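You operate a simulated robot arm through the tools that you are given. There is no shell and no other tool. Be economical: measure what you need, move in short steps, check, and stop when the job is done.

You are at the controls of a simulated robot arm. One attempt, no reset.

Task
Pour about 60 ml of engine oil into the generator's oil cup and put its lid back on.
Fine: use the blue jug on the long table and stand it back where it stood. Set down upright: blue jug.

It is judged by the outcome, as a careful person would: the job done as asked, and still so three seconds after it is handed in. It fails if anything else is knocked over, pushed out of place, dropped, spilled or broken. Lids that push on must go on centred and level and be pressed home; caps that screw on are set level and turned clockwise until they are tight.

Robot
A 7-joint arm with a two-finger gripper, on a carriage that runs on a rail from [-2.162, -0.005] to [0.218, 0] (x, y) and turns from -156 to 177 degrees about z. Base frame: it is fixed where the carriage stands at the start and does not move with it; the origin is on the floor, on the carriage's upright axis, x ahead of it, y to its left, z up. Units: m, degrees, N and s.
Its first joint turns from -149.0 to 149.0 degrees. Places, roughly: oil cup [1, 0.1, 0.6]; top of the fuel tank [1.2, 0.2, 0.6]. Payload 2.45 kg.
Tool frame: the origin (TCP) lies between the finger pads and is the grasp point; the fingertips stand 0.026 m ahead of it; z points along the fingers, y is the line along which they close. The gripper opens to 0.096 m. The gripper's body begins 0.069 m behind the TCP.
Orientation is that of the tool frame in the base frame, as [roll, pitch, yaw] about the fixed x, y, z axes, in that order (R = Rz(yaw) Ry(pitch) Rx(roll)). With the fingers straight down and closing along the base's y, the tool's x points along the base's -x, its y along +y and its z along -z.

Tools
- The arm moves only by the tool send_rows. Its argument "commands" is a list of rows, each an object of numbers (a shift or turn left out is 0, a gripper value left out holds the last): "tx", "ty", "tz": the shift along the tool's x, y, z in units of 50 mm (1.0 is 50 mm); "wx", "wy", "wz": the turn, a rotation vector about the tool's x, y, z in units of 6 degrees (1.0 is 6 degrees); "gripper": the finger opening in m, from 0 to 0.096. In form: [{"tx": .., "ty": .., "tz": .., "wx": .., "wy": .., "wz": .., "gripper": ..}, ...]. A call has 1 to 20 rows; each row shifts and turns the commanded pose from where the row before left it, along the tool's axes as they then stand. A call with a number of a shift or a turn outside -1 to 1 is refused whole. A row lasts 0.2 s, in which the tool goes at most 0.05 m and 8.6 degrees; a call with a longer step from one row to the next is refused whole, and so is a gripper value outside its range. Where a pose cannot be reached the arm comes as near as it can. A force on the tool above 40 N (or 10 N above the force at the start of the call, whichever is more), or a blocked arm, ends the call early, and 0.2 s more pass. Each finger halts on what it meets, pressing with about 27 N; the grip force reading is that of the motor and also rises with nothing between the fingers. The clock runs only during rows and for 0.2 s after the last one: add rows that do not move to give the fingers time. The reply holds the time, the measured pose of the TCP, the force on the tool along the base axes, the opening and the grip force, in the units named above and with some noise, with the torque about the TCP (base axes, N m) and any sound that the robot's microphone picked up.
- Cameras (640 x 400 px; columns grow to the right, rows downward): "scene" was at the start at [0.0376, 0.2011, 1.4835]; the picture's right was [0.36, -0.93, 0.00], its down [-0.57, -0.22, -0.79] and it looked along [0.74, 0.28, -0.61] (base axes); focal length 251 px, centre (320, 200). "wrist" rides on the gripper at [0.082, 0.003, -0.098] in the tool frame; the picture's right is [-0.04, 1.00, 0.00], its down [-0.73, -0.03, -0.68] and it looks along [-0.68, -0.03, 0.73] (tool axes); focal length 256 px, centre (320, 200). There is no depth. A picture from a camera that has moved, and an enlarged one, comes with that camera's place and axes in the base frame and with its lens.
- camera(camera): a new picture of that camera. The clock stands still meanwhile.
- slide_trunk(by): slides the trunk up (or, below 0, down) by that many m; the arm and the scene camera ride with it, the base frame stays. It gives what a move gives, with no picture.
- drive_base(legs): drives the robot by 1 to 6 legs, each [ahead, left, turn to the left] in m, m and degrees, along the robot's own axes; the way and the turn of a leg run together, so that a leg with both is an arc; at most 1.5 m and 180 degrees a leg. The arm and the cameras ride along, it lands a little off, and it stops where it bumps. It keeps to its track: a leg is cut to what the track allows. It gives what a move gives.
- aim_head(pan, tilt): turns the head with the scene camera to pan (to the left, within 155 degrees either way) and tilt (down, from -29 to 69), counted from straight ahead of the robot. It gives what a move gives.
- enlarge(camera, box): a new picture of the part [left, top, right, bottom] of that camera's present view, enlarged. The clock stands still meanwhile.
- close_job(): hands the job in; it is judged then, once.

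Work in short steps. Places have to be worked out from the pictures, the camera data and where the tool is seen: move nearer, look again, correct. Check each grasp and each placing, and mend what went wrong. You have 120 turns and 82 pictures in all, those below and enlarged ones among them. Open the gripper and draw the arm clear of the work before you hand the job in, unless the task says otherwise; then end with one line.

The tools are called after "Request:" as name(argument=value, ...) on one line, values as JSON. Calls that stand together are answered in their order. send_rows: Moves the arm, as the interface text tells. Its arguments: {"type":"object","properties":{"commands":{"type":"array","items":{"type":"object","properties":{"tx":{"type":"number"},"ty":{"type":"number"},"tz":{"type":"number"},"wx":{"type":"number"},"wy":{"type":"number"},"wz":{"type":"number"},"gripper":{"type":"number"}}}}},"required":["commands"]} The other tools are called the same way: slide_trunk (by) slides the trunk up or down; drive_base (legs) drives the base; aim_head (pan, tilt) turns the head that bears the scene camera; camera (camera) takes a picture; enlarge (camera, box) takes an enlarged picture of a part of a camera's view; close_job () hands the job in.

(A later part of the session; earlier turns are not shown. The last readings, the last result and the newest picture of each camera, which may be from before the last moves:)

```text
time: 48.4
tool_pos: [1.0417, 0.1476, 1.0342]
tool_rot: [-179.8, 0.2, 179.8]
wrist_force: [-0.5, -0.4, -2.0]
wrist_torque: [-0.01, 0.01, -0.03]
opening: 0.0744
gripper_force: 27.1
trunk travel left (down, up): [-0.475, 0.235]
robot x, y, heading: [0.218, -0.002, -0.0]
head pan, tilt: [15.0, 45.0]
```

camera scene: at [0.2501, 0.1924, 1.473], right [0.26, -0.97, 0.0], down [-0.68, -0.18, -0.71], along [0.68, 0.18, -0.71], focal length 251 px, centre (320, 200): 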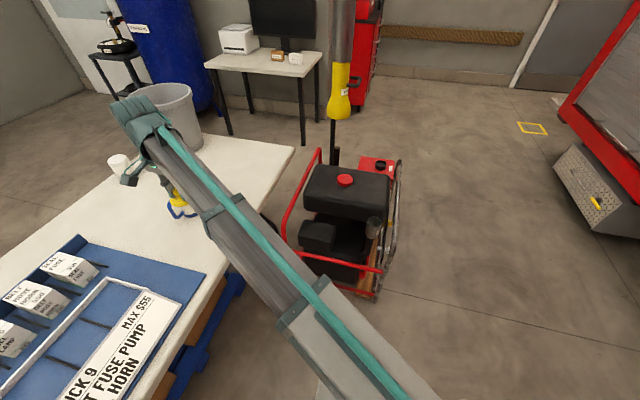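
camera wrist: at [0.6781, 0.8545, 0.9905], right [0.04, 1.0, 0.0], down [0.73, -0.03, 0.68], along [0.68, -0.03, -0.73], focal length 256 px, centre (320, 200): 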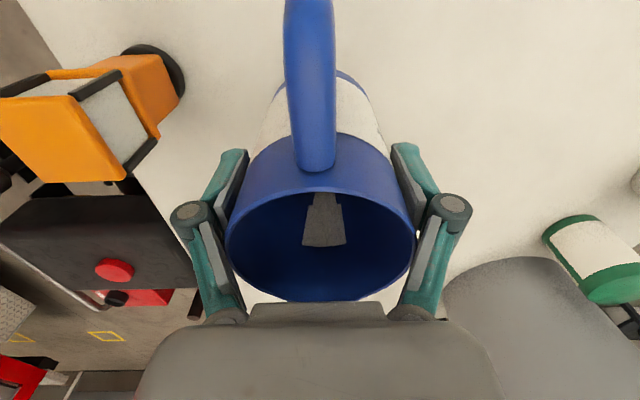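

Now turn the jug about the vertical by −140° so the spout faces the robot side.

Request:
send_rows(commands=[{"wz": 0.5}, {"wz": 1}, {"wz": 1}, {"wz": 1}, {"wz": 1}, {"wz": 1}, {"wz": 1}, {"wz": 1}, {"wz": 1}, {"wz": 1}, {"wz": 1}, {"wz": 1}, {"wz": 1}, {"wz": 1}, {"wz": 1}, {"wz": 1}, {"wz": 1}, {"wz": 1}, {"wz": 1}, {"wz": 1}])

Request:
send_rows(commands=[{"wz": 1}, {"wz": 1}, {"wz": 1}, {"wz": 0.8}, {}])

Request:
camera(camera="scene")

Request:
camera(camera="wrist")

```text
time: 52.6
tool_pos: [1.0428, 0.1501, 1.0313]
tool_rot: [179.9, 0.0, 62.8]
wrist_force: [-0.9, 0.0, -1.7]
wrist_torque: [0.01, 0.0, 0.0]
opening: 0.0743
gripper_force: 27.0
trunk travel left (down, up): [-0.475, 0.235]
robot x, y, heading: [0.2134, -0.0003, 0.0]
head pan, tilt: [15.0, 45.0]
```

```text
time: 53.8
tool_pos: [1.0425, 0.1503, 1.0331]
tool_rot: [179.9, 0.0, 40.1]
wrist_force: [0.9, -0.6, -2.9]
wrist_torque: [0.0, 0.01, -0.01]
opening: 0.0744
gripper_force: 27.3
trunk travel left (down, up): [-0.475, 0.235]
robot x, y, heading: [0.2139, -0.0003, 0.1]
head pan, tilt: [15.0, 45.0]
```

```text
45 pictures are left
camera scene: at [0.2505, 0.192, 1.473], right [0.26, -0.97, 0.0], down [-0.68, -0.18, -0.71], along [0.68, 0.18, -0.71], focal length 251 px, centre (320, 200)
```

scene: 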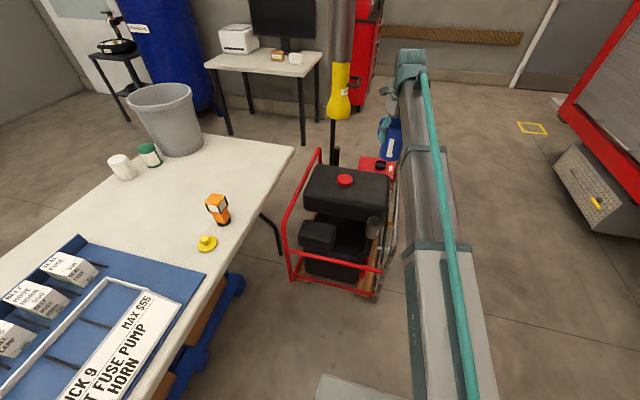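

```text
44 pictures are left
camera wrist: at [1.1075, 0.2007, 1.1315], right [0.61, -0.79, 0.0], down [-0.58, -0.45, 0.68], along [-0.54, -0.42, -0.73], focal length 256 px, centre (320, 200)
```

wrist: 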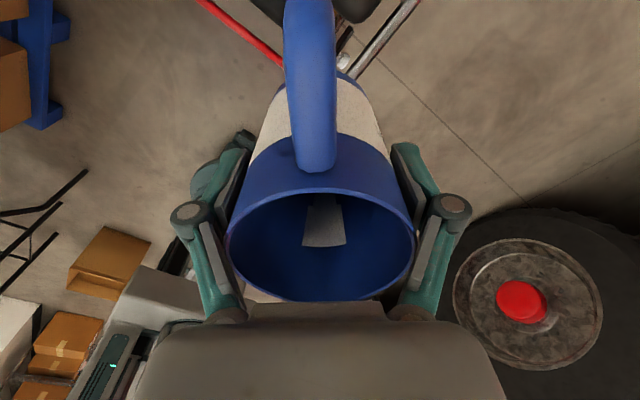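

Turned well. Shift sideways to line the spout up with the cup and tilt to 42° (below the expected pour angle), still high.

Request:
send_rows(commands=[{"tx": 0.14, "ty": -0.37}, {"tx": 0.13, "ty": -0.37}, {"wy": 0.5}, {"wy": 0.8}, {"wy": 0.8}, {"wy": 0.8}, {"wy": 0.8}, {"wy": 0.8}, {"wy": 0.8}, {"wy": 0.8}, {"wy": 0.5}, {"wy": 0.4}, {}])

Request:
camera(camera="wrist")

Request:
camera(camera="scene")

```text
time: 56.6
tool_pos: [1.0284, 0.1869, 1.0316]
tool_rot: [179.8, -42.1, 40.2]
wrist_force: [0.0, -0.2, -1.9]
wrist_torque: [-0.04, 0.03, 0.01]
opening: 0.0746
gripper_force: 26.9
trunk travel left (down, up): [-0.475, 0.235]
robot x, y, heading: [0.2107, -0.0002, 0.2]
head pan, tilt: [15.0, 45.0]
```

```text
43 pictures are left
camera wrist: at [1.0271, 0.1815, 1.1605], right [0.62, -0.78, -0.02], down [-0.78, -0.62, 0.01], along [-0.03, 0.01, -1.0], focal length 256 px, centre (320, 200)
```

wrist: 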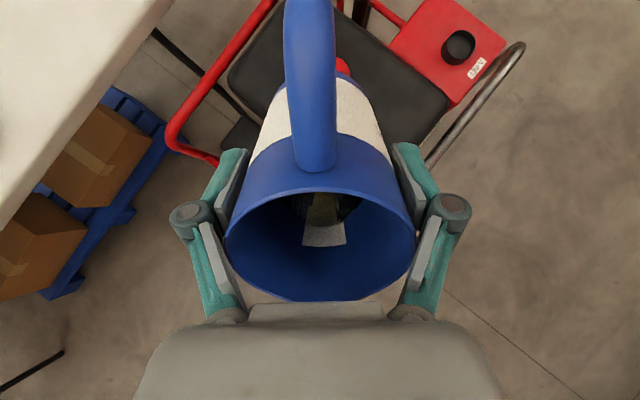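

```text
42 pictures are left
camera scene: at [0.2505, 0.192, 1.473], right [0.26, -0.97, 0.0], down [-0.68, -0.18, -0.71], along [0.68, 0.18, -0.71], focal length 251 px, centre (320, 200)
```

scene: 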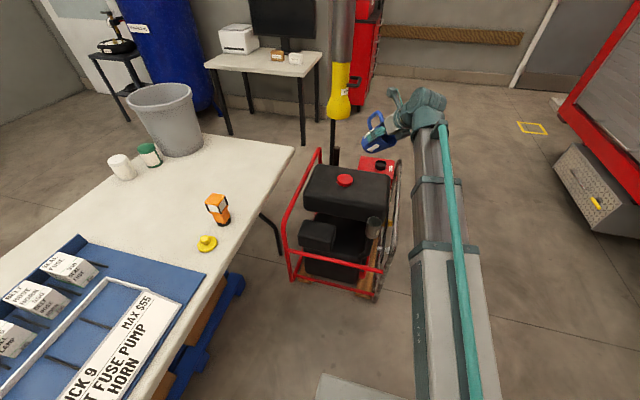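

The oil surface in the jug is visible now. I'll enlarge to judge its level before tilting more.

Request:
enlarge(camera="wrist", box=[220, 170, 420, 310])

```text
2.86 times, centred on (320, 240) of wrist
camera zoom: at [1.0271, 0.1815, 1.1605], right [0.62, -0.78, -0.02], down [-0.78, -0.62, 0.01], along [-0.03, 0.01, -1.0], focal length 731 px, centre (320, 86)
```

zoom: 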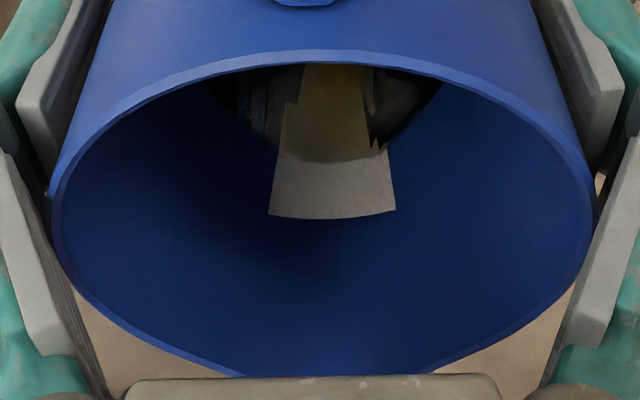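

Oil edge is ~40 mm below the rim along the spout wall at 42°; the upright level is ~72 mm below the rim (~175 ml). 60 ml out should shift that edge to row ≈107 in this same zoom – a good gauge. Expected pour start ≈56°. Tilt to 52° and lower to z≈0.80.

Request:
send_rows(commands=[{"wy": 0.8}, {"wy": 0.85}, {"tx": -0.3, "tz": 0.235}, {"tx": -0.456, "tz": 0.357}, {"tx": -0.456, "tz": 0.357}, {"tx": -0.456, "tz": 0.357}, {"tx": -0.456, "tz": 0.357}, {"tx": -0.456, "tz": 0.357}, {"tx": -0.456, "tz": 0.357}, {"tx": -0.456, "tz": 0.357}, {"tx": -0.156, "tz": 0.12}, {}])

Request:
camera(camera="scene")

Request:
camera(camera="wrist")

```text
time: 59.2
tool_pos: [1.0277, 0.1873, 0.8001]
tool_rot: [179.7, -52.0, 40.3]
wrist_force: [0.2, -0.1, -3.5]
wrist_torque: [-0.06, 0.06, -0.01]
opening: 0.0744
gripper_force: 26.8
trunk travel left (down, up): [-0.475, 0.235]
robot x, y, heading: [0.2151, 0.0059, -0.2]
head pan, tilt: [15.0, 45.0]
```

```text
40 pictures are left
camera scene: at [0.2505, 0.1921, 1.473], right [0.26, -0.97, 0.0], down [-0.68, -0.18, -0.71], along [0.68, 0.18, -0.71], focal length 251 px, centre (320, 200)
```

scene: 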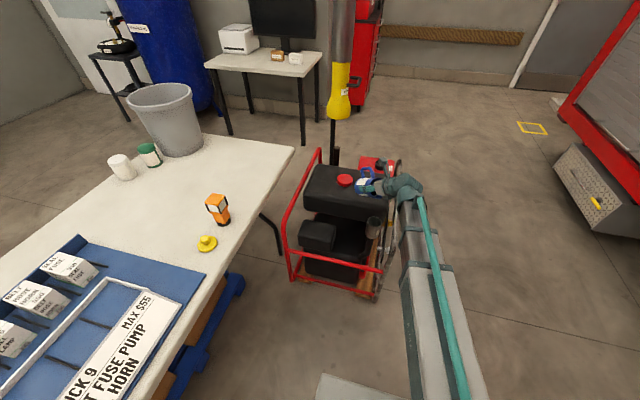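

```text
39 pictures are left
camera wrist: at [1.0106, 0.1674, 0.9259], right [0.63, -0.78, -0.03], down [-0.77, -0.61, -0.16], along [0.11, 0.12, -0.99], focal length 256 px, centre (320, 200)
```

wrist: 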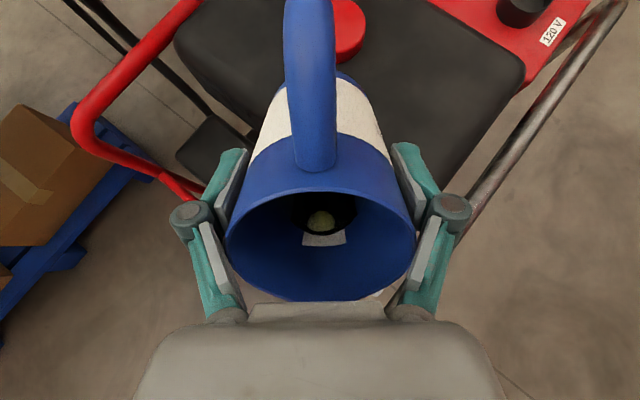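

Enlarging the scene view around the cup and jug to verify the spout lines up over the cup.

Request:
enlarge(camera="scene", box=[335, 160, 425, 250])

```text
4.44 times, centred on (380, 205) of scene
camera zoom: at [0.2505, 0.1921, 1.473], right [0.26, -0.97, 0.0], down [-0.68, -0.18, -0.71], along [0.68, 0.18, -0.71], focal length 1116 px, centre (53, 178)
```

zoom: 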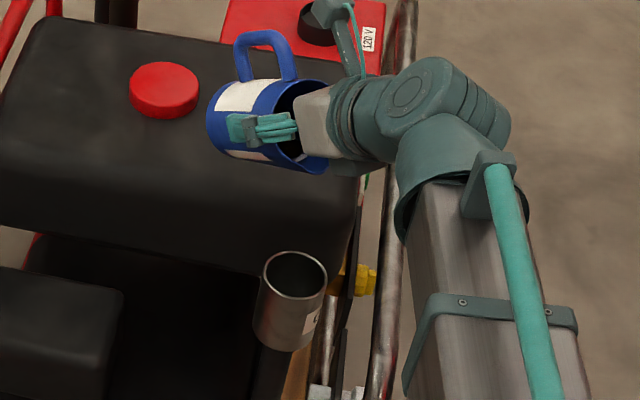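

I want a finer view of the spout tip.

Request:
enlarge(camera="scene", box=[375, 165, 425, 205])

```text
10.00 times, centred on (400, 185) of scene
camera zoom: at [0.2505, 0.1921, 1.473], right [0.26, -0.97, 0.0], down [-0.68, -0.18, -0.71], along [0.68, 0.18, -0.71], focal length 2511 px, centre (-480, 350)
```

zoom: 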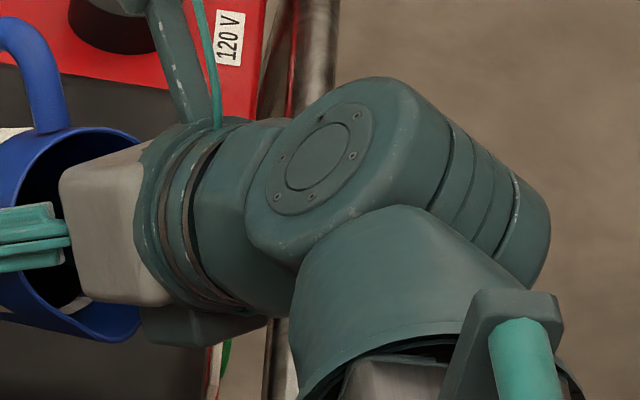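

Refined: rim sits ~46 mm behind the TCP, spout tip ≈(0.974,0.141) – about 8 mm short. Shift outward 8 mm and lower to z≈0.715 (tip ~6 cm above cup rim).

Request:
send_rows(commands=[{"tx": -0.31, "tz": 0.293}, {"tx": -0.31, "tz": 0.293}, {"tx": -0.31, "tz": 0.293}, {"tx": -0.31, "tz": 0.293}, {}])

Request:
enlarge(camera="scene", box=[350, 180, 420, 250])

```text
time: 60.4
tool_pos: [1.0342, 0.1893, 0.7175]
tool_rot: [179.7, -52.1, 40.2]
wrist_force: [-2.9, -0.9, 12.6]
wrist_torque: [0.18, -0.35, 0.05]
opening: 0.0747
gripper_force: 26.8
trunk travel left (down, up): [-0.475, 0.235]
robot x, y, heading: [0.2122, 0.001, 0.4]
head pan, tilt: [15.0, 45.0]
```

```text
5.71 times, centred on (385, 215) of scene
camera zoom: at [0.2484, 0.1916, 1.4734], right [0.26, -0.97, 0.0], down [-0.68, -0.18, -0.71], along [0.68, 0.18, -0.71], focal length 1435 px, centre (-51, 114)
```

zoom: 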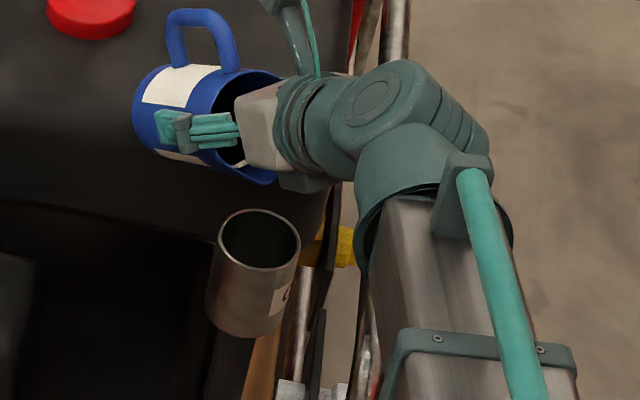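

There's contact (12 N): the jug's bottom touched the tank top. Raising 3 cm right away.

Request:
send_rows(commands=[{"tx": 0.25, "tz": -0.19}, {"tx": 0.25, "tz": -0.19}, {}, {}])

Request:
camera(camera="wrist")

```text
time: 61.4
tool_pos: [1.0346, 0.1911, 0.7495]
tool_rot: [179.8, -51.9, 40.4]
wrist_force: [-0.4, -0.4, -2.5]
wrist_torque: [-0.06, 0.03, 0.01]
opening: 0.0747
gripper_force: 27.1
trunk travel left (down, up): [-0.475, 0.235]
robot x, y, heading: [0.2173, -0.0024, 0.2]
head pan, tilt: [15.0, 45.0]
```

```text
35 pictures are left
camera wrist: at [1.0166, 0.1722, 0.8747], right [0.63, -0.78, -0.03], down [-0.77, -0.61, -0.16], along [0.11, 0.12, -0.99], focal length 256 px, centre (320, 200)
```

wrist: 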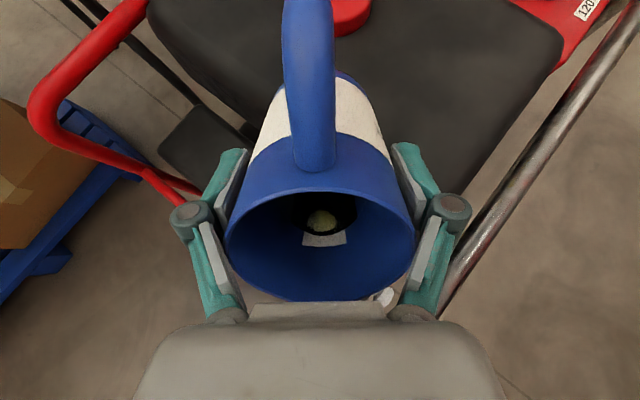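

Free again (−2.5 N), jug unmoved in the grip. Tilt to 58°, then lower 2 cm (bottom rises as it tilts, so it clears the tank).

Request:
send_rows(commands=[{"wy": 0.5}, {"wy": 0.5}, {}, {"tx": -0.17, "tz": 0.106}, {"tx": -0.17, "tz": 0.106}, {}, {}])

Request:
enlarge(camera="wrist", box=[220, 170, 420, 310])

Request:
enlarge(camera="scene", box=[355, 185, 415, 245])

```text
time: 63.0
tool_pos: [1.0333, 0.1922, 0.7282]
tool_rot: [179.7, -57.8, 40.3]
wrist_force: [0.1, -0.1, -2.2]
wrist_torque: [-0.08, 0.05, 0.0]
opening: 0.0745
gripper_force: 26.6
trunk travel left (down, up): [-0.475, 0.235]
robot x, y, heading: [0.2142, -0.0015, 0.1]
head pan, tilt: [15.0, 45.0]
```

```text
2.86 times, centred on (320, 240) of wrist
camera zoom: at [1.0064, 0.1644, 0.8496], right [0.63, -0.78, -0.03], down [-0.76, -0.6, -0.26], along [0.18, 0.19, -0.96], focal length 731 px, centre (320, 86)
```

zoom: 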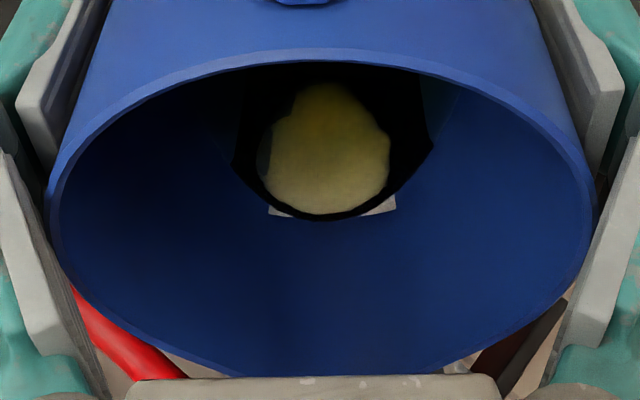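

```text
6.67 times, centred on (385, 215) of scene
camera zoom: at [0.2505, 0.192, 1.473], right [0.26, -0.97, 0.0], down [-0.68, -0.18, -0.71], along [0.68, 0.18, -0.71], focal length 1674 px, centre (-113, 100)
```

zoom: 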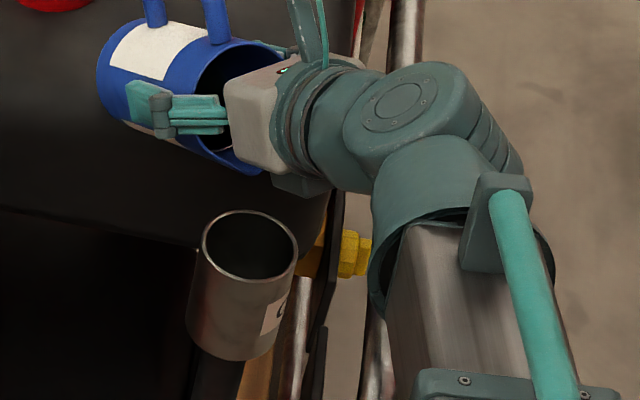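

Tip projects onto the cup to within about 1 cm (slightly to the near side). Shift 6 mm outward and tilt on to 63°; oil should still be short of the lip.

Request:
send_rows(commands=[{"tx": 0.07, "tz": 0.1}, {"wy": 0.4}, {"wy": 0.4}, {}, {}, {}])

Request:
enlarge(camera="wrist", box=[220, 170, 420, 310])

```text
time: 64.4
tool_pos: [1.0386, 0.1953, 0.7278]
tool_rot: [179.7, -62.7, 40.4]
wrist_force: [0.9, -0.3, -2.1]
wrist_torque: [-0.02, 0.08, 0.01]
opening: 0.0746
gripper_force: 26.6
trunk travel left (down, up): [-0.475, 0.235]
robot x, y, heading: [0.2123, 0.0013, 0.1]
head pan, tilt: [15.0, 45.0]
```

```text
2.86 times, centred on (320, 240) of wrist
camera zoom: at [1.0036, 0.1613, 0.8464], right [0.63, -0.78, -0.03], down [-0.74, -0.58, -0.34], along [0.25, 0.24, -0.94], focal length 731 px, centre (320, 86)
```

zoom: 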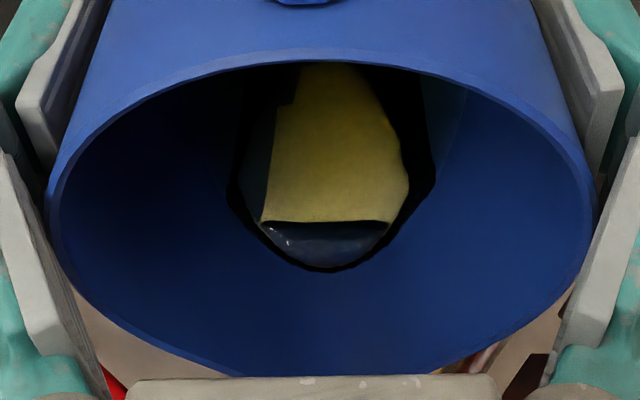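

Oil edge is ~24 mm from the rim and rising. Tilt another 2.4° and watch.

Request:
send_rows(commands=[{"wy": 0.2}, {"wy": 0.2}, {}, {}, {}, {}])

Request:
enlarge(camera="wrist", box=[220, 170, 420, 310])

```text
time: 65.8
tool_pos: [1.0382, 0.1952, 0.7289]
tool_rot: [179.6, -65.1, 40.4]
wrist_force: [0.2, -0.5, -2.6]
wrist_torque: [-0.05, 0.09, 0.01]
opening: 0.0744
gripper_force: 26.5
trunk travel left (down, up): [-0.475, 0.235]
robot x, y, heading: [0.216, -0.0019, 0.0]
head pan, tilt: [15.0, 45.0]
```

```text
2.86 times, centred on (320, 240) of wrist
camera zoom: at [1.0, 0.1581, 0.8443], right [0.63, -0.77, -0.03], down [-0.73, -0.57, -0.38], along [0.28, 0.26, -0.92], focal length 731 px, centre (320, 86)
```

zoom: 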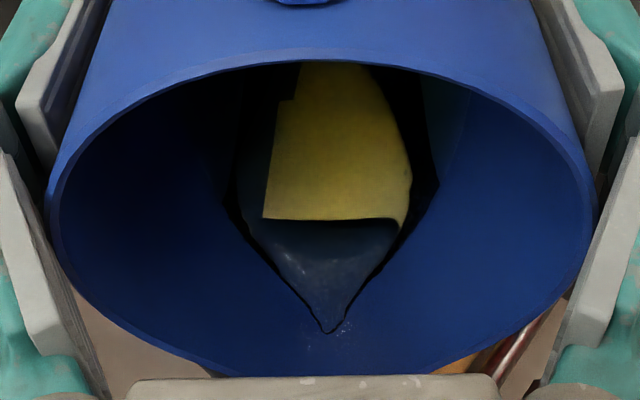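

Oil is entering the spout channel. Another 1.5°, then check the scene for the stream.

Request:
send_rows(commands=[{"wy": 0.25}, {}, {}, {}, {}])

Request:
enlarge(camera="scene", box=[355, 190, 405, 240])

Request:
enlarge(camera="wrist", box=[220, 170, 420, 310])

```text
time: 67.0
tool_pos: [1.0384, 0.1948, 0.7279]
tool_rot: [179.6, -66.6, 40.5]
wrist_force: [0.4, 0.5, -3.0]
wrist_torque: [-0.07, 0.04, -0.01]
opening: 0.0747
gripper_force: 27.2
trunk travel left (down, up): [-0.475, 0.235]
robot x, y, heading: [0.2146, -0.0028, 0.3]
head pan, tilt: [15.0, 45.0]
```

```text
8.00 times, centred on (380, 215) of scene
camera zoom: at [0.2505, 0.1921, 1.473], right [0.26, -0.97, 0.0], down [-0.68, -0.18, -0.71], along [0.68, 0.18, -0.71], focal length 2009 px, centre (-160, 80)
```

zoom: 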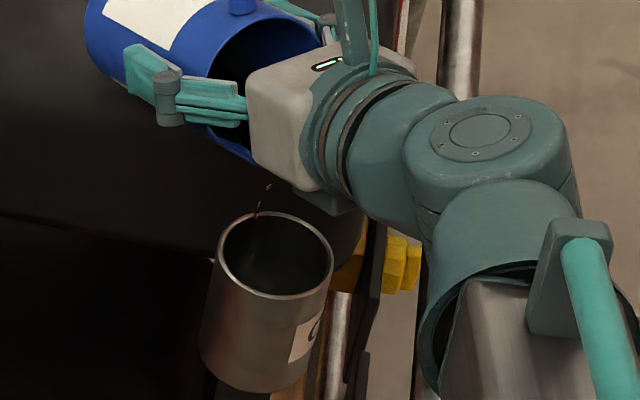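

```text
2.86 times, centred on (320, 240) of wrist
camera zoom: at [0.9978, 0.156, 0.8426], right [0.63, -0.77, -0.03], down [-0.72, -0.57, -0.4], along [0.29, 0.28, -0.91], focal length 731 px, centre (320, 86)
```

zoom: 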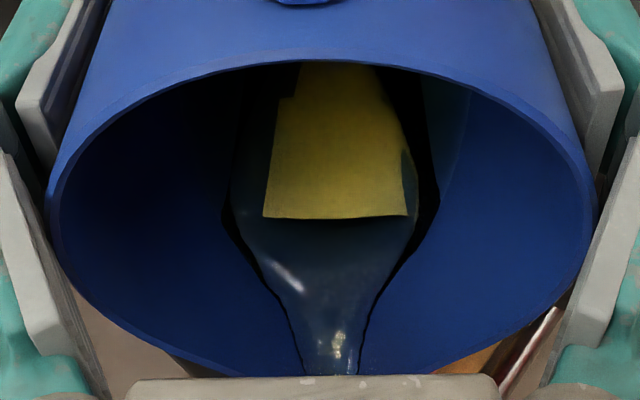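

Drops are falling, landing toward the back-left part of the cup. I shift ~9 mm back toward the cup's centre.

Request:
send_rows(commands=[{"tx": -0.0715, "ty": 0.06, "tz": -0.165}, {}, {}, {}])

Request:
enlarge(camera="scene", box=[355, 190, 405, 240])

```text
time: 68.0
tool_pos: [1.0346, 0.1872, 0.7283]
tool_rot: [179.7, -66.6, 40.3]
wrist_force: [-0.4, 0.1, -2.8]
wrist_torque: [-0.06, 0.03, 0.01]
opening: 0.0745
gripper_force: 27.8
trunk travel left (down, up): [-0.475, 0.235]
robot x, y, heading: [0.2141, 0.0024, 0.4]
head pan, tilt: [15.0, 45.0]
```

```text
8.00 times, centred on (380, 215) of scene
camera zoom: at [0.2505, 0.1921, 1.473], right [0.26, -0.97, 0.0], down [-0.68, -0.18, -0.71], along [0.68, 0.18, -0.71], focal length 2009 px, centre (-160, 80)
```

zoom: 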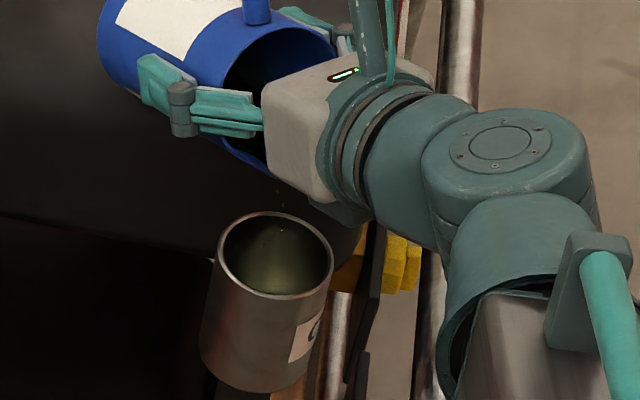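

Oil is visibly in the cup; I zoom right in to gauge its level.

Request:
enlarge(camera="scene", box=[378, 213, 400, 231])

Request:
enlarge(camera="wrist", box=[220, 170, 420, 310])

```text
16.00 times, centred on (389, 222) of scene
camera zoom: at [0.2505, 0.1921, 1.473], right [0.26, -0.97, 0.0], down [-0.68, -0.18, -0.71], along [0.68, 0.18, -0.71], focal length 4017 px, centre (-784, -152)
```

zoom: 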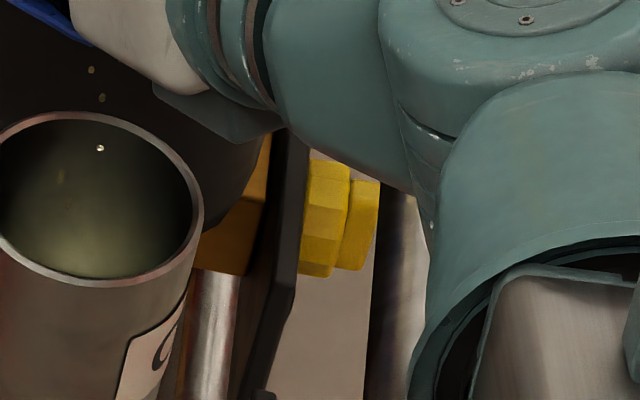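

```text
2.86 times, centred on (320, 240) of wrist
camera zoom: at [0.993, 0.1477, 0.842], right [0.63, -0.77, -0.03], down [-0.72, -0.57, -0.4], along [0.29, 0.28, -0.91], focal length 731 px, centre (320, 86)
```

zoom: 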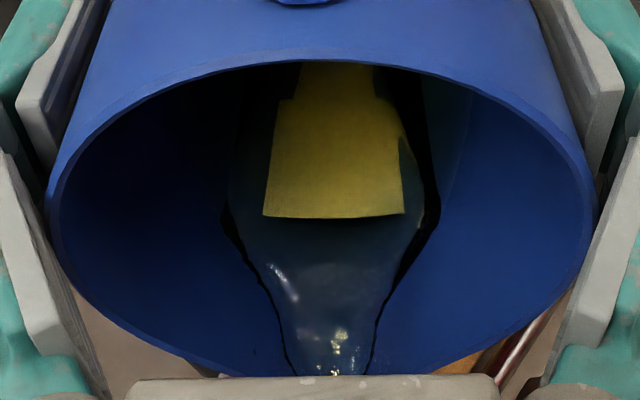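

Slow pouring by drops. I let it run 2 s more at this angle and compare.

Request:
send_rows(commands=[{}, {}, {}, {}, {}, {}, {}, {}, {}, {}])

Request:
enlarge(camera="scene", box=[370, 205, 400, 235])

```text
time: 70.2
tool_pos: [1.0343, 0.1866, 0.7271]
tool_rot: [179.8, -66.6, 40.4]
wrist_force: [0.9, -0.3, -2.3]
wrist_torque: [-0.03, 0.06, -0.05]
opening: 0.0745
gripper_force: 26.8
trunk travel left (down, up): [-0.475, 0.235]
robot x, y, heading: [0.2188, -0.0016, 0.0]
head pan, tilt: [15.0, 45.0]
```

```text
13.33 times, centred on (385, 220) of scene
camera zoom: at [0.2505, 0.1921, 1.473], right [0.26, -0.97, 0.0], down [-0.68, -0.18, -0.71], along [0.68, 0.18, -0.71], focal length 3348 px, centre (-547, -67)
```

zoom: 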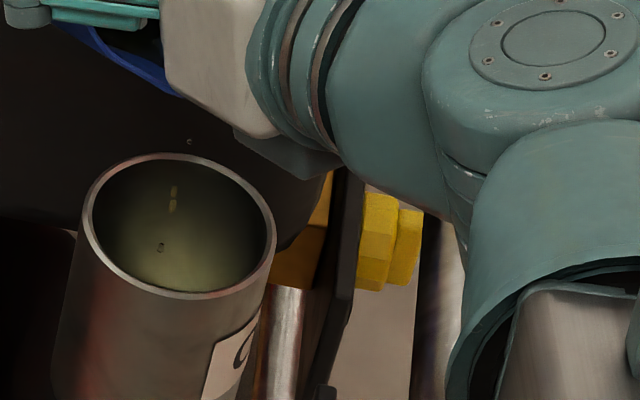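

To measure, I raise 5 cm and tilt back to 42°, the reference angle (reference edge row 160, target about row 105).

Request:
send_rows(commands=[{"wy": -0.8}, {"tx": 0.45, "tz": -0.22}, {"tx": 0.45, "tz": -0.22}, {"wy": -0.8}, {"wy": -0.8}, {"wy": -0.8}, {"wy": -0.9}, {}, {}, {}, {}])

Request:
enlarge(camera="wrist", box=[220, 170, 420, 310])

Request:
enlarge(camera="scene", box=[370, 205, 400, 235])

```text
time: 72.6
tool_pos: [1.0348, 0.189, 0.7783]
tool_rot: [179.9, -42.0, 40.2]
wrist_force: [0.8, 0.2, -2.6]
wrist_torque: [-0.07, 0.03, 0.02]
opening: 0.0745
gripper_force: 26.8
trunk travel left (down, up): [-0.475, 0.235]
robot x, y, heading: [0.2136, -0.0009, -0.0]
head pan, tilt: [15.0, 45.0]
```

```text
2.86 times, centred on (320, 240) of wrist
camera zoom: at [1.0344, 0.1833, 0.9064], right [0.62, -0.78, -0.02], down [-0.78, -0.62, 0.01], along [-0.03, 0.01, -1.0], focal length 731 px, centre (320, 86)
```

zoom: 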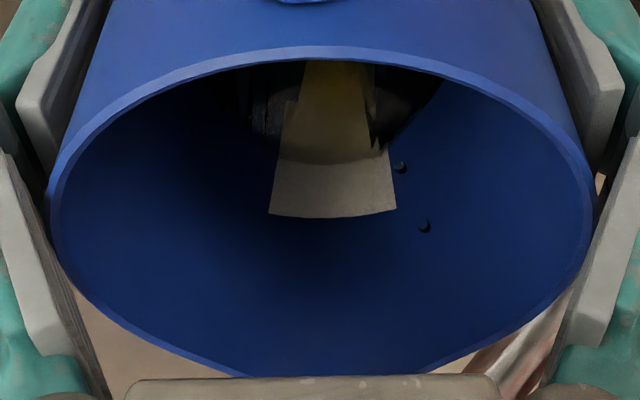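

```text
13.33 times, centred on (385, 220) of scene
camera zoom: at [0.2505, 0.1921, 1.473], right [0.26, -0.97, 0.0], down [-0.68, -0.18, -0.71], along [0.68, 0.18, -0.71], focal length 3348 px, centre (-547, -67)
```

zoom: 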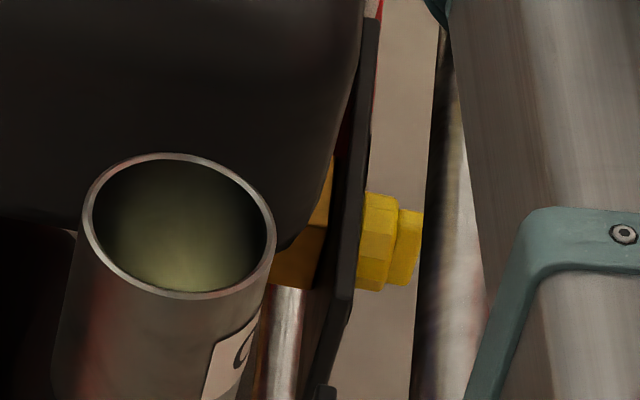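

Only a few ml have gone so far, and nothing has spilled. Return to the pouring pose and tilt to 69°.

Request:
send_rows(commands=[{"wy": 0.9}, {"wy": 0.8}, {"wy": 0.8}, {"wy": 0.8}, {"tx": -0.45, "tz": 0.22}, {"tx": -0.45, "tz": 0.22}, {"wy": 0.8}, {"wy": 0.2}, {"wy": 0.2}, {}, {}, {}])

Request:
enlarge(camera="scene", box=[355, 190, 405, 240])

Request:
enlarge(camera="wrist", box=[220, 170, 420, 310])

```text
time: 75.2
tool_pos: [1.035, 0.1871, 0.7275]
tool_rot: [179.6, -69.1, 40.6]
wrist_force: [0.1, -0.2, -1.7]
wrist_torque: [-0.02, 0.06, -0.01]
opening: 0.0745
gripper_force: 26.5
trunk travel left (down, up): [-0.475, 0.235]
robot x, y, heading: [0.2141, 0.0023, 0.3]
head pan, tilt: [15.0, 45.0]
```

```text
8.00 times, centred on (380, 215) of scene
camera zoom: at [0.2505, 0.192, 1.473], right [0.26, -0.97, 0.0], down [-0.68, -0.18, -0.71], along [0.68, 0.18, -0.71], focal length 2009 px, centre (-160, 80)
```

zoom: 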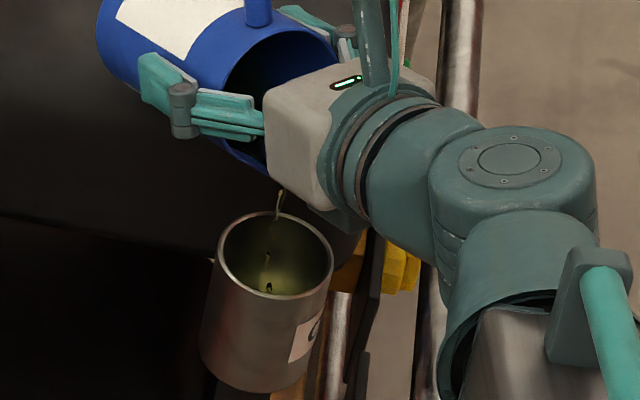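

```text
2.86 times, centred on (320, 240) of wrist
camera zoom: at [0.9896, 0.1445, 0.8397], right [0.63, -0.77, -0.04], down [-0.7, -0.56, -0.44], along [0.32, 0.3, -0.9], focal length 731 px, centre (320, 86)
```

zoom: 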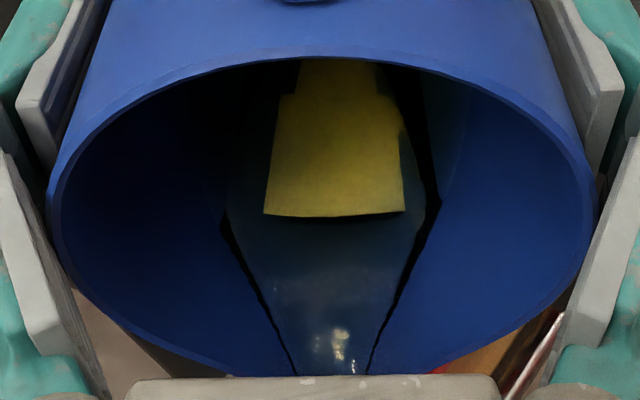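

A steady stream is falling into the cup's centre. Hold for 2 s.

Request:
send_rows(commands=[{}, {}, {}, {}, {}, {}, {}, {}, {}, {}])

Request:
enlarge(camera="scene", box=[355, 190, 405, 240])

```text
time: 77.4
tool_pos: [1.035, 0.1868, 0.7278]
tool_rot: [179.6, -69.0, 40.6]
wrist_force: [0.3, 0.5, -2.6]
wrist_torque: [-0.07, 0.07, 0.01]
opening: 0.0743
gripper_force: 27.4
trunk travel left (down, up): [-0.475, 0.235]
robot x, y, heading: [0.2131, -0.0026, 0.0]
head pan, tilt: [15.0, 45.0]
```

```text
8.00 times, centred on (380, 215) of scene
camera zoom: at [0.2505, 0.192, 1.473], right [0.26, -0.97, 0.0], down [-0.68, -0.18, -0.71], along [0.68, 0.18, -0.71], focal length 2009 px, centre (-160, 80)
```

zoom: 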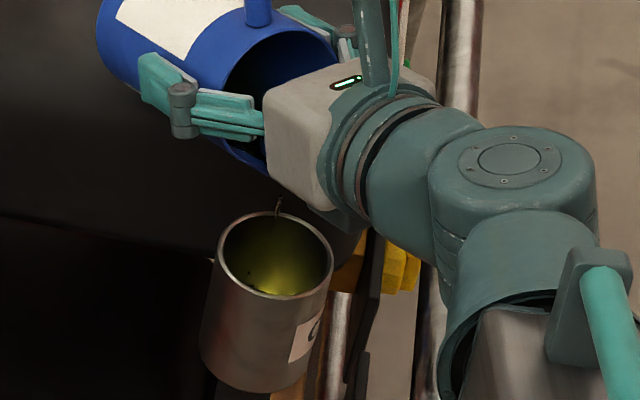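

The flow is thinning. Tilt 1.5° more and hold 2 s.

Request:
send_rows(commands=[{"wy": 0.25}, {}, {}, {}, {}, {}, {}, {}, {}, {}, {}])

Request:
enlarge(camera="scene", box=[370, 205, 400, 235])

Request:
enlarge(camera="wrist", box=[220, 170, 420, 310])

```text
time: 79.8
tool_pos: [1.0339, 0.1881, 0.7283]
tool_rot: [179.6, -70.5, 40.5]
wrist_force: [0.5, -0.3, -2.4]
wrist_torque: [-0.06, 0.03, -0.01]
opening: 0.0744
gripper_force: 27.2
trunk travel left (down, up): [-0.475, 0.235]
robot x, y, heading: [0.2165, 0.0003, 0.2]
head pan, tilt: [15.0, 45.0]
```

```text
13.33 times, centred on (385, 220) of scene
camera zoom: at [0.2504, 0.192, 1.473], right [0.26, -0.97, 0.0], down [-0.68, -0.18, -0.71], along [0.68, 0.18, -0.71], focal length 3348 px, centre (-547, -67)
```

zoom: 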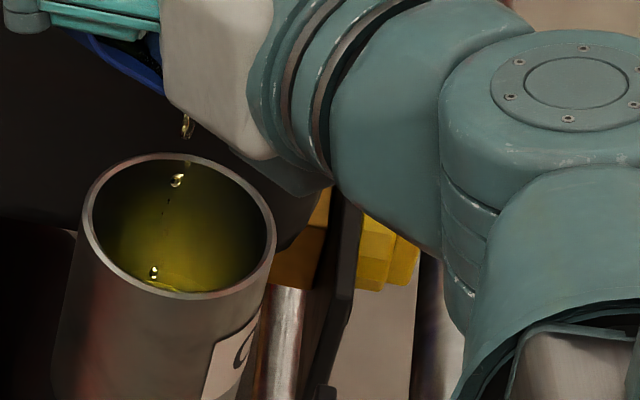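

```text
2.86 times, centred on (320, 240) of wrist
camera zoom: at [0.9875, 0.143, 0.8377], right [0.63, -0.77, -0.04], down [-0.69, -0.55, -0.47], along [0.34, 0.32, -0.88], focal length 731 px, centre (320, 86)
```

zoom: 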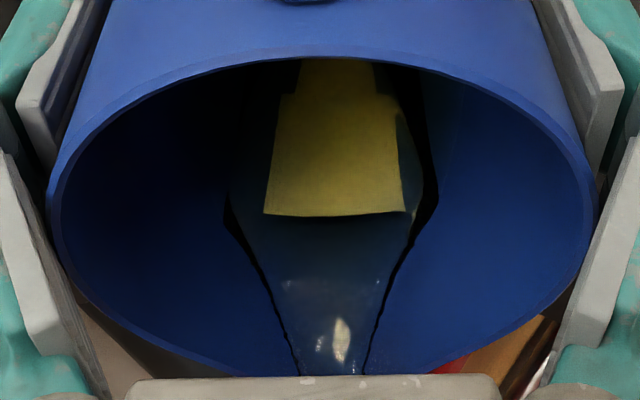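

Flow continues neatly into the cup. By geometry the jug has given roughly 30 ml; tilt 2° more, hold, then measure by returning to 42°.

Request:
send_rows(commands=[{"wy": 0.35}, {}, {}, {}, {}, {}, {}, {}, {}, {}, {}, {}])

Request:
send_rows(commands=[{"wy": -0.9}, {"tx": 0.46, "tz": -0.19}, {"tx": 0.46, "tz": -0.19}, {"wy": -0.8}, {"wy": -0.8}, {"wy": -0.8}, {"wy": -0.9}, {"wy": -0.9}, {}, {}, {}, {}, {}])

Request:
enlarge(camera="wrist", box=[220, 170, 420, 310])

```text
time: 82.4
tool_pos: [1.0348, 0.1865, 0.7282]
tool_rot: [179.6, -72.6, 40.5]
wrist_force: [0.2, 1.1, -2.1]
wrist_torque: [0.0, 0.03, 0.03]
opening: 0.0744
gripper_force: 27.4
trunk travel left (down, up): [-0.475, 0.235]
robot x, y, heading: [0.2139, -0.0008, 0.0]
head pan, tilt: [15.0, 45.0]
```

```text
time: 85.2
tool_pos: [1.0335, 0.1859, 0.7776]
tool_rot: [179.8, -42.1, 40.2]
wrist_force: [0.0, 0.1, -1.4]
wrist_torque: [-0.05, 0.05, -0.01]
opening: 0.0743
gripper_force: 26.6
trunk travel left (down, up): [-0.475, 0.235]
robot x, y, heading: [0.2171, 0.0005, 0.1]
head pan, tilt: [15.0, 45.0]
```

```text
2.86 times, centred on (320, 240) of wrist
camera zoom: at [1.0333, 0.182, 0.9058], right [0.62, -0.78, -0.02], down [-0.78, -0.62, 0.01], along [-0.03, 0.01, -1.0], focal length 731 px, centre (320, 86)
```

zoom: 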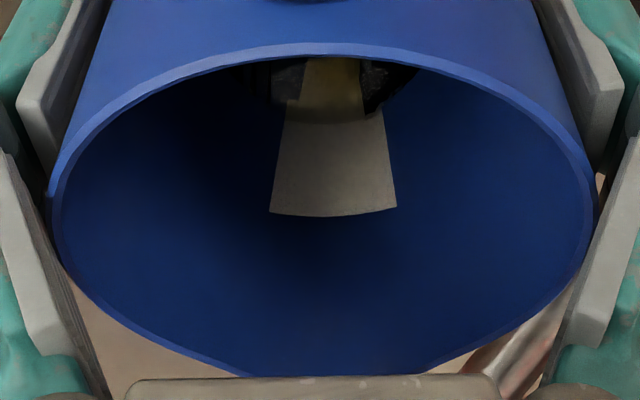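

The edge moved from row 160 to ~122: about 43 ml poured. About 16 ml more needed (target row ≈105). Back to pouring, tilt to 74.5°, hold 2 s.

Request:
send_rows(commands=[{"wy": 0.9}, {"wy": 0.9}, {"wy": 0.8}, {"wy": 0.8}, {"tx": -0.46, "tz": 0.21}, {"tx": -0.46, "tz": 0.21}, {"wy": 0.8}, {"wy": 0.8}, {"wy": 0.42}, {}, {}, {}, {}, {}, {}, {}, {}, {}])

Request:
enlarge(camera="scene", box=[355, 190, 405, 240])

```text
time: 89.0
tool_pos: [1.0341, 0.1859, 0.7279]
tool_rot: [179.5, -74.7, 40.6]
wrist_force: [-0.4, 0.3, -1.6]
wrist_torque: [-0.03, 0.05, 0.0]
opening: 0.0744
gripper_force: 26.7
trunk travel left (down, up): [-0.475, 0.235]
robot x, y, heading: [0.2151, 0.0019, 0.4]
head pan, tilt: [15.0, 45.0]
```

```text
8.00 times, centred on (380, 215) of scene
camera zoom: at [0.2504, 0.192, 1.473], right [0.26, -0.97, 0.0], down [-0.68, -0.18, -0.71], along [0.68, 0.18, -0.71], focal length 2009 px, centre (-160, 80)
```

zoom: 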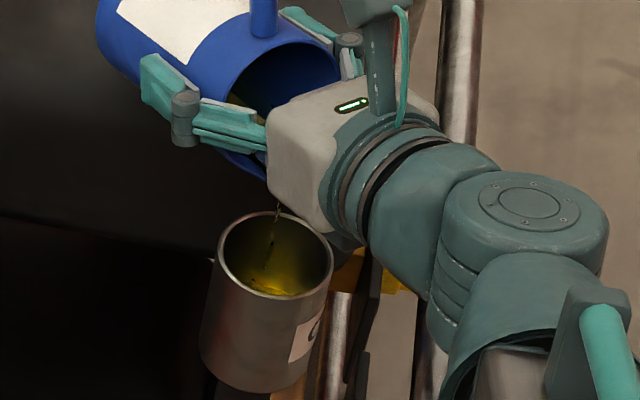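

Thin stream only now. Tilt back to 42° and measure.

Request:
send_rows(commands=[{"wy": -0.8}, {"wy": -0.42}, {"tx": 0.46, "tz": -0.21}, {"tx": 0.46, "tz": -0.21}, {"wy": -0.8}, {"wy": -0.8}, {"wy": -0.8}, {"wy": -0.9}, {"wy": -0.9}, {}, {}, {}, {}, {}])

Request:
enlarge(camera="wrist", box=[220, 170, 420, 310])

```text
time: 92.0
tool_pos: [1.0321, 0.1847, 0.7784]
tool_rot: [179.7, -42.0, 40.3]
wrist_force: [0.0, -0.6, -2.2]
wrist_torque: [-0.05, 0.04, -0.03]
opening: 0.0746
gripper_force: 27.1
trunk travel left (down, up): [-0.475, 0.235]
robot x, y, heading: [0.2205, 0.0001, 0.2]
head pan, tilt: [15.0, 45.0]
```

```text
2.86 times, centred on (320, 240) of wrist
camera zoom: at [1.0302, 0.1796, 0.9064], right [0.62, -0.78, -0.02], down [-0.78, -0.62, 0.01], along [-0.03, 0.01, -1.0], focal length 731 px, centre (320, 86)
```

zoom: 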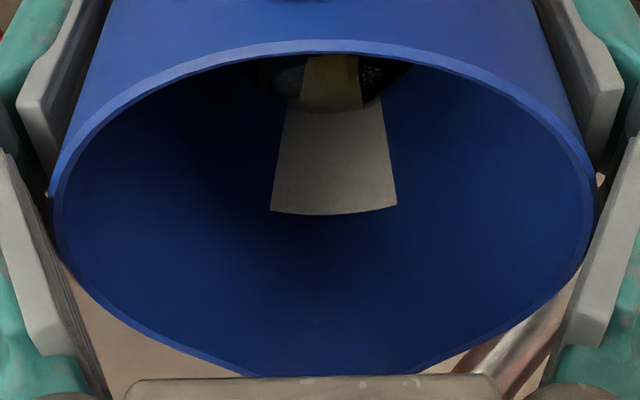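

About 52 ml by this gauge. One more brief pour at ~76° for the last ~8 ml.

Request:
send_rows(commands=[{"wy": 0.9}, {"wy": 0.9}, {"wy": 0.8}, {"wy": 0.8}, {"tx": -0.46, "tz": 0.21}, {"tx": -0.46, "tz": 0.21}, {"wy": 0.8}, {"wy": 0.8}, {"wy": 0.7}, {}, {}, {}, {}, {}, {}, {}, {}])

Request:
send_rows(commands=[{"wy": -0.8}, {"wy": -0.7}, {"tx": 0.46, "tz": -0.21}, {"tx": 0.46, "tz": -0.21}, {"wy": -0.8}, {"wy": -0.8}, {"wy": -0.8}, {"wy": -0.9}, {"wy": -0.9}, {}, {}, {}, {}, {}])

Request:
enlarge(camera="wrist", box=[220, 170, 420, 310])

Request:
enlarge(camera="scene", box=[355, 200, 405, 240])

```text
time: 95.6
tool_pos: [1.0304, 0.1838, 0.7274]
tool_rot: [179.6, -76.2, 40.7]
wrist_force: [0.6, -0.7, -1.1]
wrist_torque: [-0.03, 0.04, 0.02]
opening: 0.0744
gripper_force: 26.8
trunk travel left (down, up): [-0.475, 0.235]
robot x, y, heading: [0.2186, 0.0037, 0.4]
head pan, tilt: [15.0, 45.0]
```

```text
time: 98.6
tool_pos: [1.0282, 0.1827, 0.7776]
tool_rot: [179.9, -42.0, 40.3]
wrist_force: [-0.2, 0.1, -1.7]
wrist_torque: [-0.05, 0.02, 0.02]
opening: 0.0743
gripper_force: 26.6
trunk travel left (down, up): [-0.475, 0.235]
robot x, y, heading: [0.2176, -0.0021, 0.4]
head pan, tilt: [15.0, 45.0]
```

```text
2.86 times, centred on (320, 240) of wrist
camera zoom: at [1.0267, 0.1766, 0.9055], right [0.62, -0.78, -0.02], down [-0.78, -0.62, 0.01], along [-0.03, 0.01, -1.0], focal length 731 px, centre (320, 86)
```

zoom: 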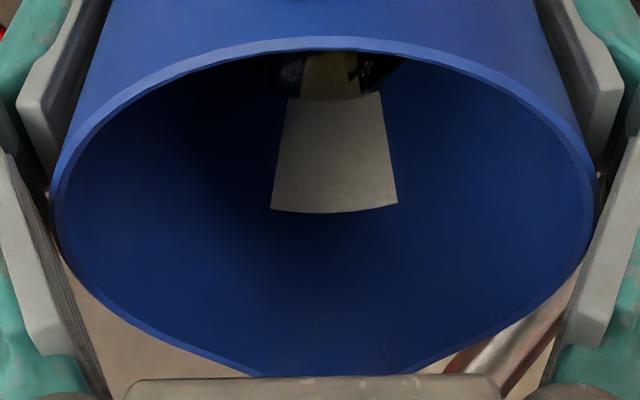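

```text
10.00 times, centred on (380, 220) of scene
camera zoom: at [0.2504, 0.192, 1.473], right [0.26, -0.97, 0.0], down [-0.68, -0.18, -0.71], along [0.68, 0.18, -0.71], focal length 2511 px, centre (-280, 0)
```

zoom: 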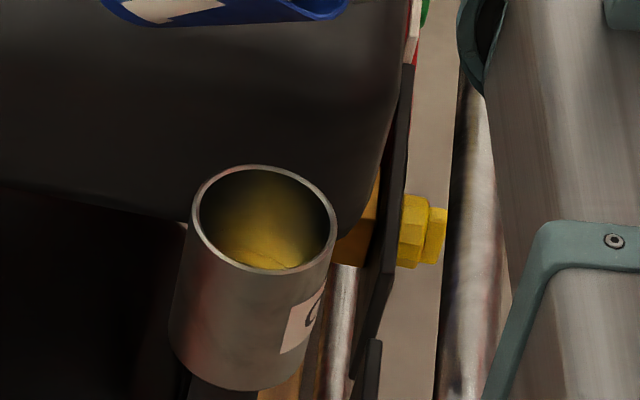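

Edge at ~row 101: about 60 ml poured by the gauge, and the oil sits well below the cup rim with nothing spilled. Now raise and bring the jug upright.

Request:
send_rows(commands=[{}, {}, {"wy": -0.9}, {"wy": -0.9}, {"wy": -0.9}, {"wy": -0.9}, {"wy": -0.9, "tx": 0.2, "tz": -0.4}, {"wy": -0.9, "tz": -0.5}, {"wy": -0.9, "tz": -0.6}, {"wy": -0.7, "tz": -0.7}, {"tz": -0.8}, {"tz": -0.8}, {"tz": -0.8}, {"tz": -0.6}, {}])

Request:
send_rows(commands=[{"wz": -0.6}, {"wz": -1}, {"wz": -1}, {"wz": -1}, {"wz": -1}, {"wz": -1}, {"wz": -1}, {"wz": -1}, {"wz": -1}, {"wz": -1}, {"wz": -1}, {"wz": -1}, {"wz": -1}, {"wz": -1}, {"wz": -1}, {"wz": -1}, {"wz": -1}, {"wz": -1}, {"wz": -1}, {"wz": -1}])

Request:
send_rows(commands=[{"wz": -1}, {"wz": -1}, {"wz": -1}, {"wz": -0.7}, {}])

```text
time: 101.8
tool_pos: [1.0185, 0.1751, 1.0377]
tool_rot: [179.8, 0.0, 40.2]
wrist_force: [-0.9, 0.2, -1.7]
wrist_torque: [-0.02, -0.03, -0.02]
opening: 0.0743
gripper_force: 27.3
trunk travel left (down, up): [-0.475, 0.235]
robot x, y, heading: [0.2144, -0.0034, 0.1]
head pan, tilt: [15.0, 45.0]
```

```text
time: 106.0
tool_pos: [1.0188, 0.1762, 1.0385]
tool_rot: [180.0, 0.1, 157.9]
wrist_force: [-0.1, -0.8, -2.0]
wrist_torque: [-0.01, 0.0, 0.01]
opening: 0.0742
gripper_force: 26.7
trunk travel left (down, up): [-0.475, 0.235]
robot x, y, heading: [0.2151, -0.0008, 0.1]
head pan, tilt: [15.0, 45.0]
```

```text
time: 107.2
tool_pos: [1.0185, 0.1749, 1.0405]
tool_rot: [-179.8, 0.0, -179.9]
wrist_force: [0.2, -0.4, -2.3]
wrist_torque: [0.0, -0.01, 0.01]
opening: 0.0742
gripper_force: 27.5
trunk travel left (down, up): [-0.475, 0.235]
robot x, y, heading: [0.2145, 0.004, 0.1]
head pan, tilt: [15.0, 45.0]
```

Carry the jug back over its place at (0.760, 0.851).

Request:
send_rows(commands=[{"tx": 0.095, "ty": 0.248}, {"tx": 0.189, "ty": 0.495}, {"tx": 0.252, "ty": 0.66}, {"tx": 0.315, "ty": 0.825}, {"tx": 0.315, "ty": 0.825}, {"tx": 0.315, "ty": 0.825}, {"tx": 0.315, "ty": 0.825}, {"tx": 0.315, "ty": 0.825}, {"tx": 0.315, "ty": 0.825}, {"tx": 0.315, "ty": 0.825}, {"tx": 0.315, "ty": 0.825}, {"tx": 0.315, "ty": 0.825}, {"tx": 0.315, "ty": 0.825}, {"tx": 0.315, "ty": 0.825}, {"tx": 0.315, "ty": 0.825}, {"tx": 0.315, "ty": 0.825}, {"tx": 0.252, "ty": 0.66}, {"tx": 0.189, "ty": 0.495}, {"tx": 0.095, "ty": 0.248}, {}])

Request:
send_rows(commands=[{"tz": 0.3}, {"tz": 0.5}, {"tz": 0.7}, {"tz": 0.7}, {"tz": 0.6}, {"tz": 0.4}, {"tz": 0.3}, {}])

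Request:
camera(camera="wrist")

```text
time: 111.4
tool_pos: [0.762, 0.8528, 1.0363]
tool_rot: [-179.9, 0.1, 180.0]
wrist_force: [0.1, -0.3, -1.7]
wrist_torque: [0.0, -0.03, 0.02]
opening: 0.0743
gripper_force: 27.2
trunk travel left (down, up): [-0.475, 0.235]
robot x, y, heading: [0.2124, 0.0003, 0.2]
head pan, tilt: [15.0, 45.0]
```

```text
time: 113.2
tool_pos: [0.76, 0.8503, 0.862]
tool_rot: [-179.9, 0.1, 179.9]
wrist_force: [-0.6, -0.2, -1.7]
wrist_torque: [-0.03, -0.02, -0.02]
opening: 0.0743
gripper_force: 27.6
trunk travel left (down, up): [-0.475, 0.235]
robot x, y, heading: [0.2169, 0.0003, -0.2]
head pan, tilt: [15.0, 45.0]
```

```text
12 pictures are left
camera wrist: at [0.6791, 0.8555, 0.9604], right [0.04, 1.0, 0.0], down [0.73, -0.03, 0.68], along [0.68, -0.03, -0.73], focal length 256 px, centre (320, 200)
```

wrist: 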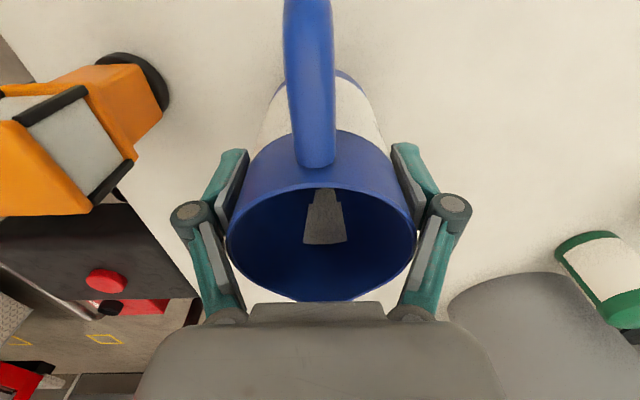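

Aligned over its spot. Lower in small steps until contact.

Request:
send_rows(commands=[{"tz": 0.2, "wy": 0.1}, {"tz": 0.2}, {"tz": 0.1}, {}])

Request:
send_rows(commands=[{"tz": 0.06}, {"tz": 0.06}, {}])

```text
time: 114.2
tool_pos: [0.761, 0.8504, 0.8365]
tool_rot: [-179.9, -0.5, 179.9]
wrist_force: [-0.1, 0.1, -1.7]
wrist_torque: [-0.02, 0.0, -0.02]
opening: 0.0742
gripper_force: 26.8
trunk travel left (down, up): [-0.475, 0.235]
robot x, y, heading: [0.214, 0.0026, -0.2]
head pan, tilt: [15.0, 45.0]
```

```text
time: 115.0
tool_pos: [0.7601, 0.8517, 0.8321]
tool_rot: [-179.8, -0.4, 179.9]
wrist_force: [0.4, -0.9, -2.0]
wrist_torque: [0.0, -0.03, 0.03]
opening: 0.0743
gripper_force: 27.1
trunk travel left (down, up): [-0.475, 0.235]
robot x, y, heading: [0.2173, -0.0006, -0.2]
head pan, tilt: [15.0, 45.0]
```

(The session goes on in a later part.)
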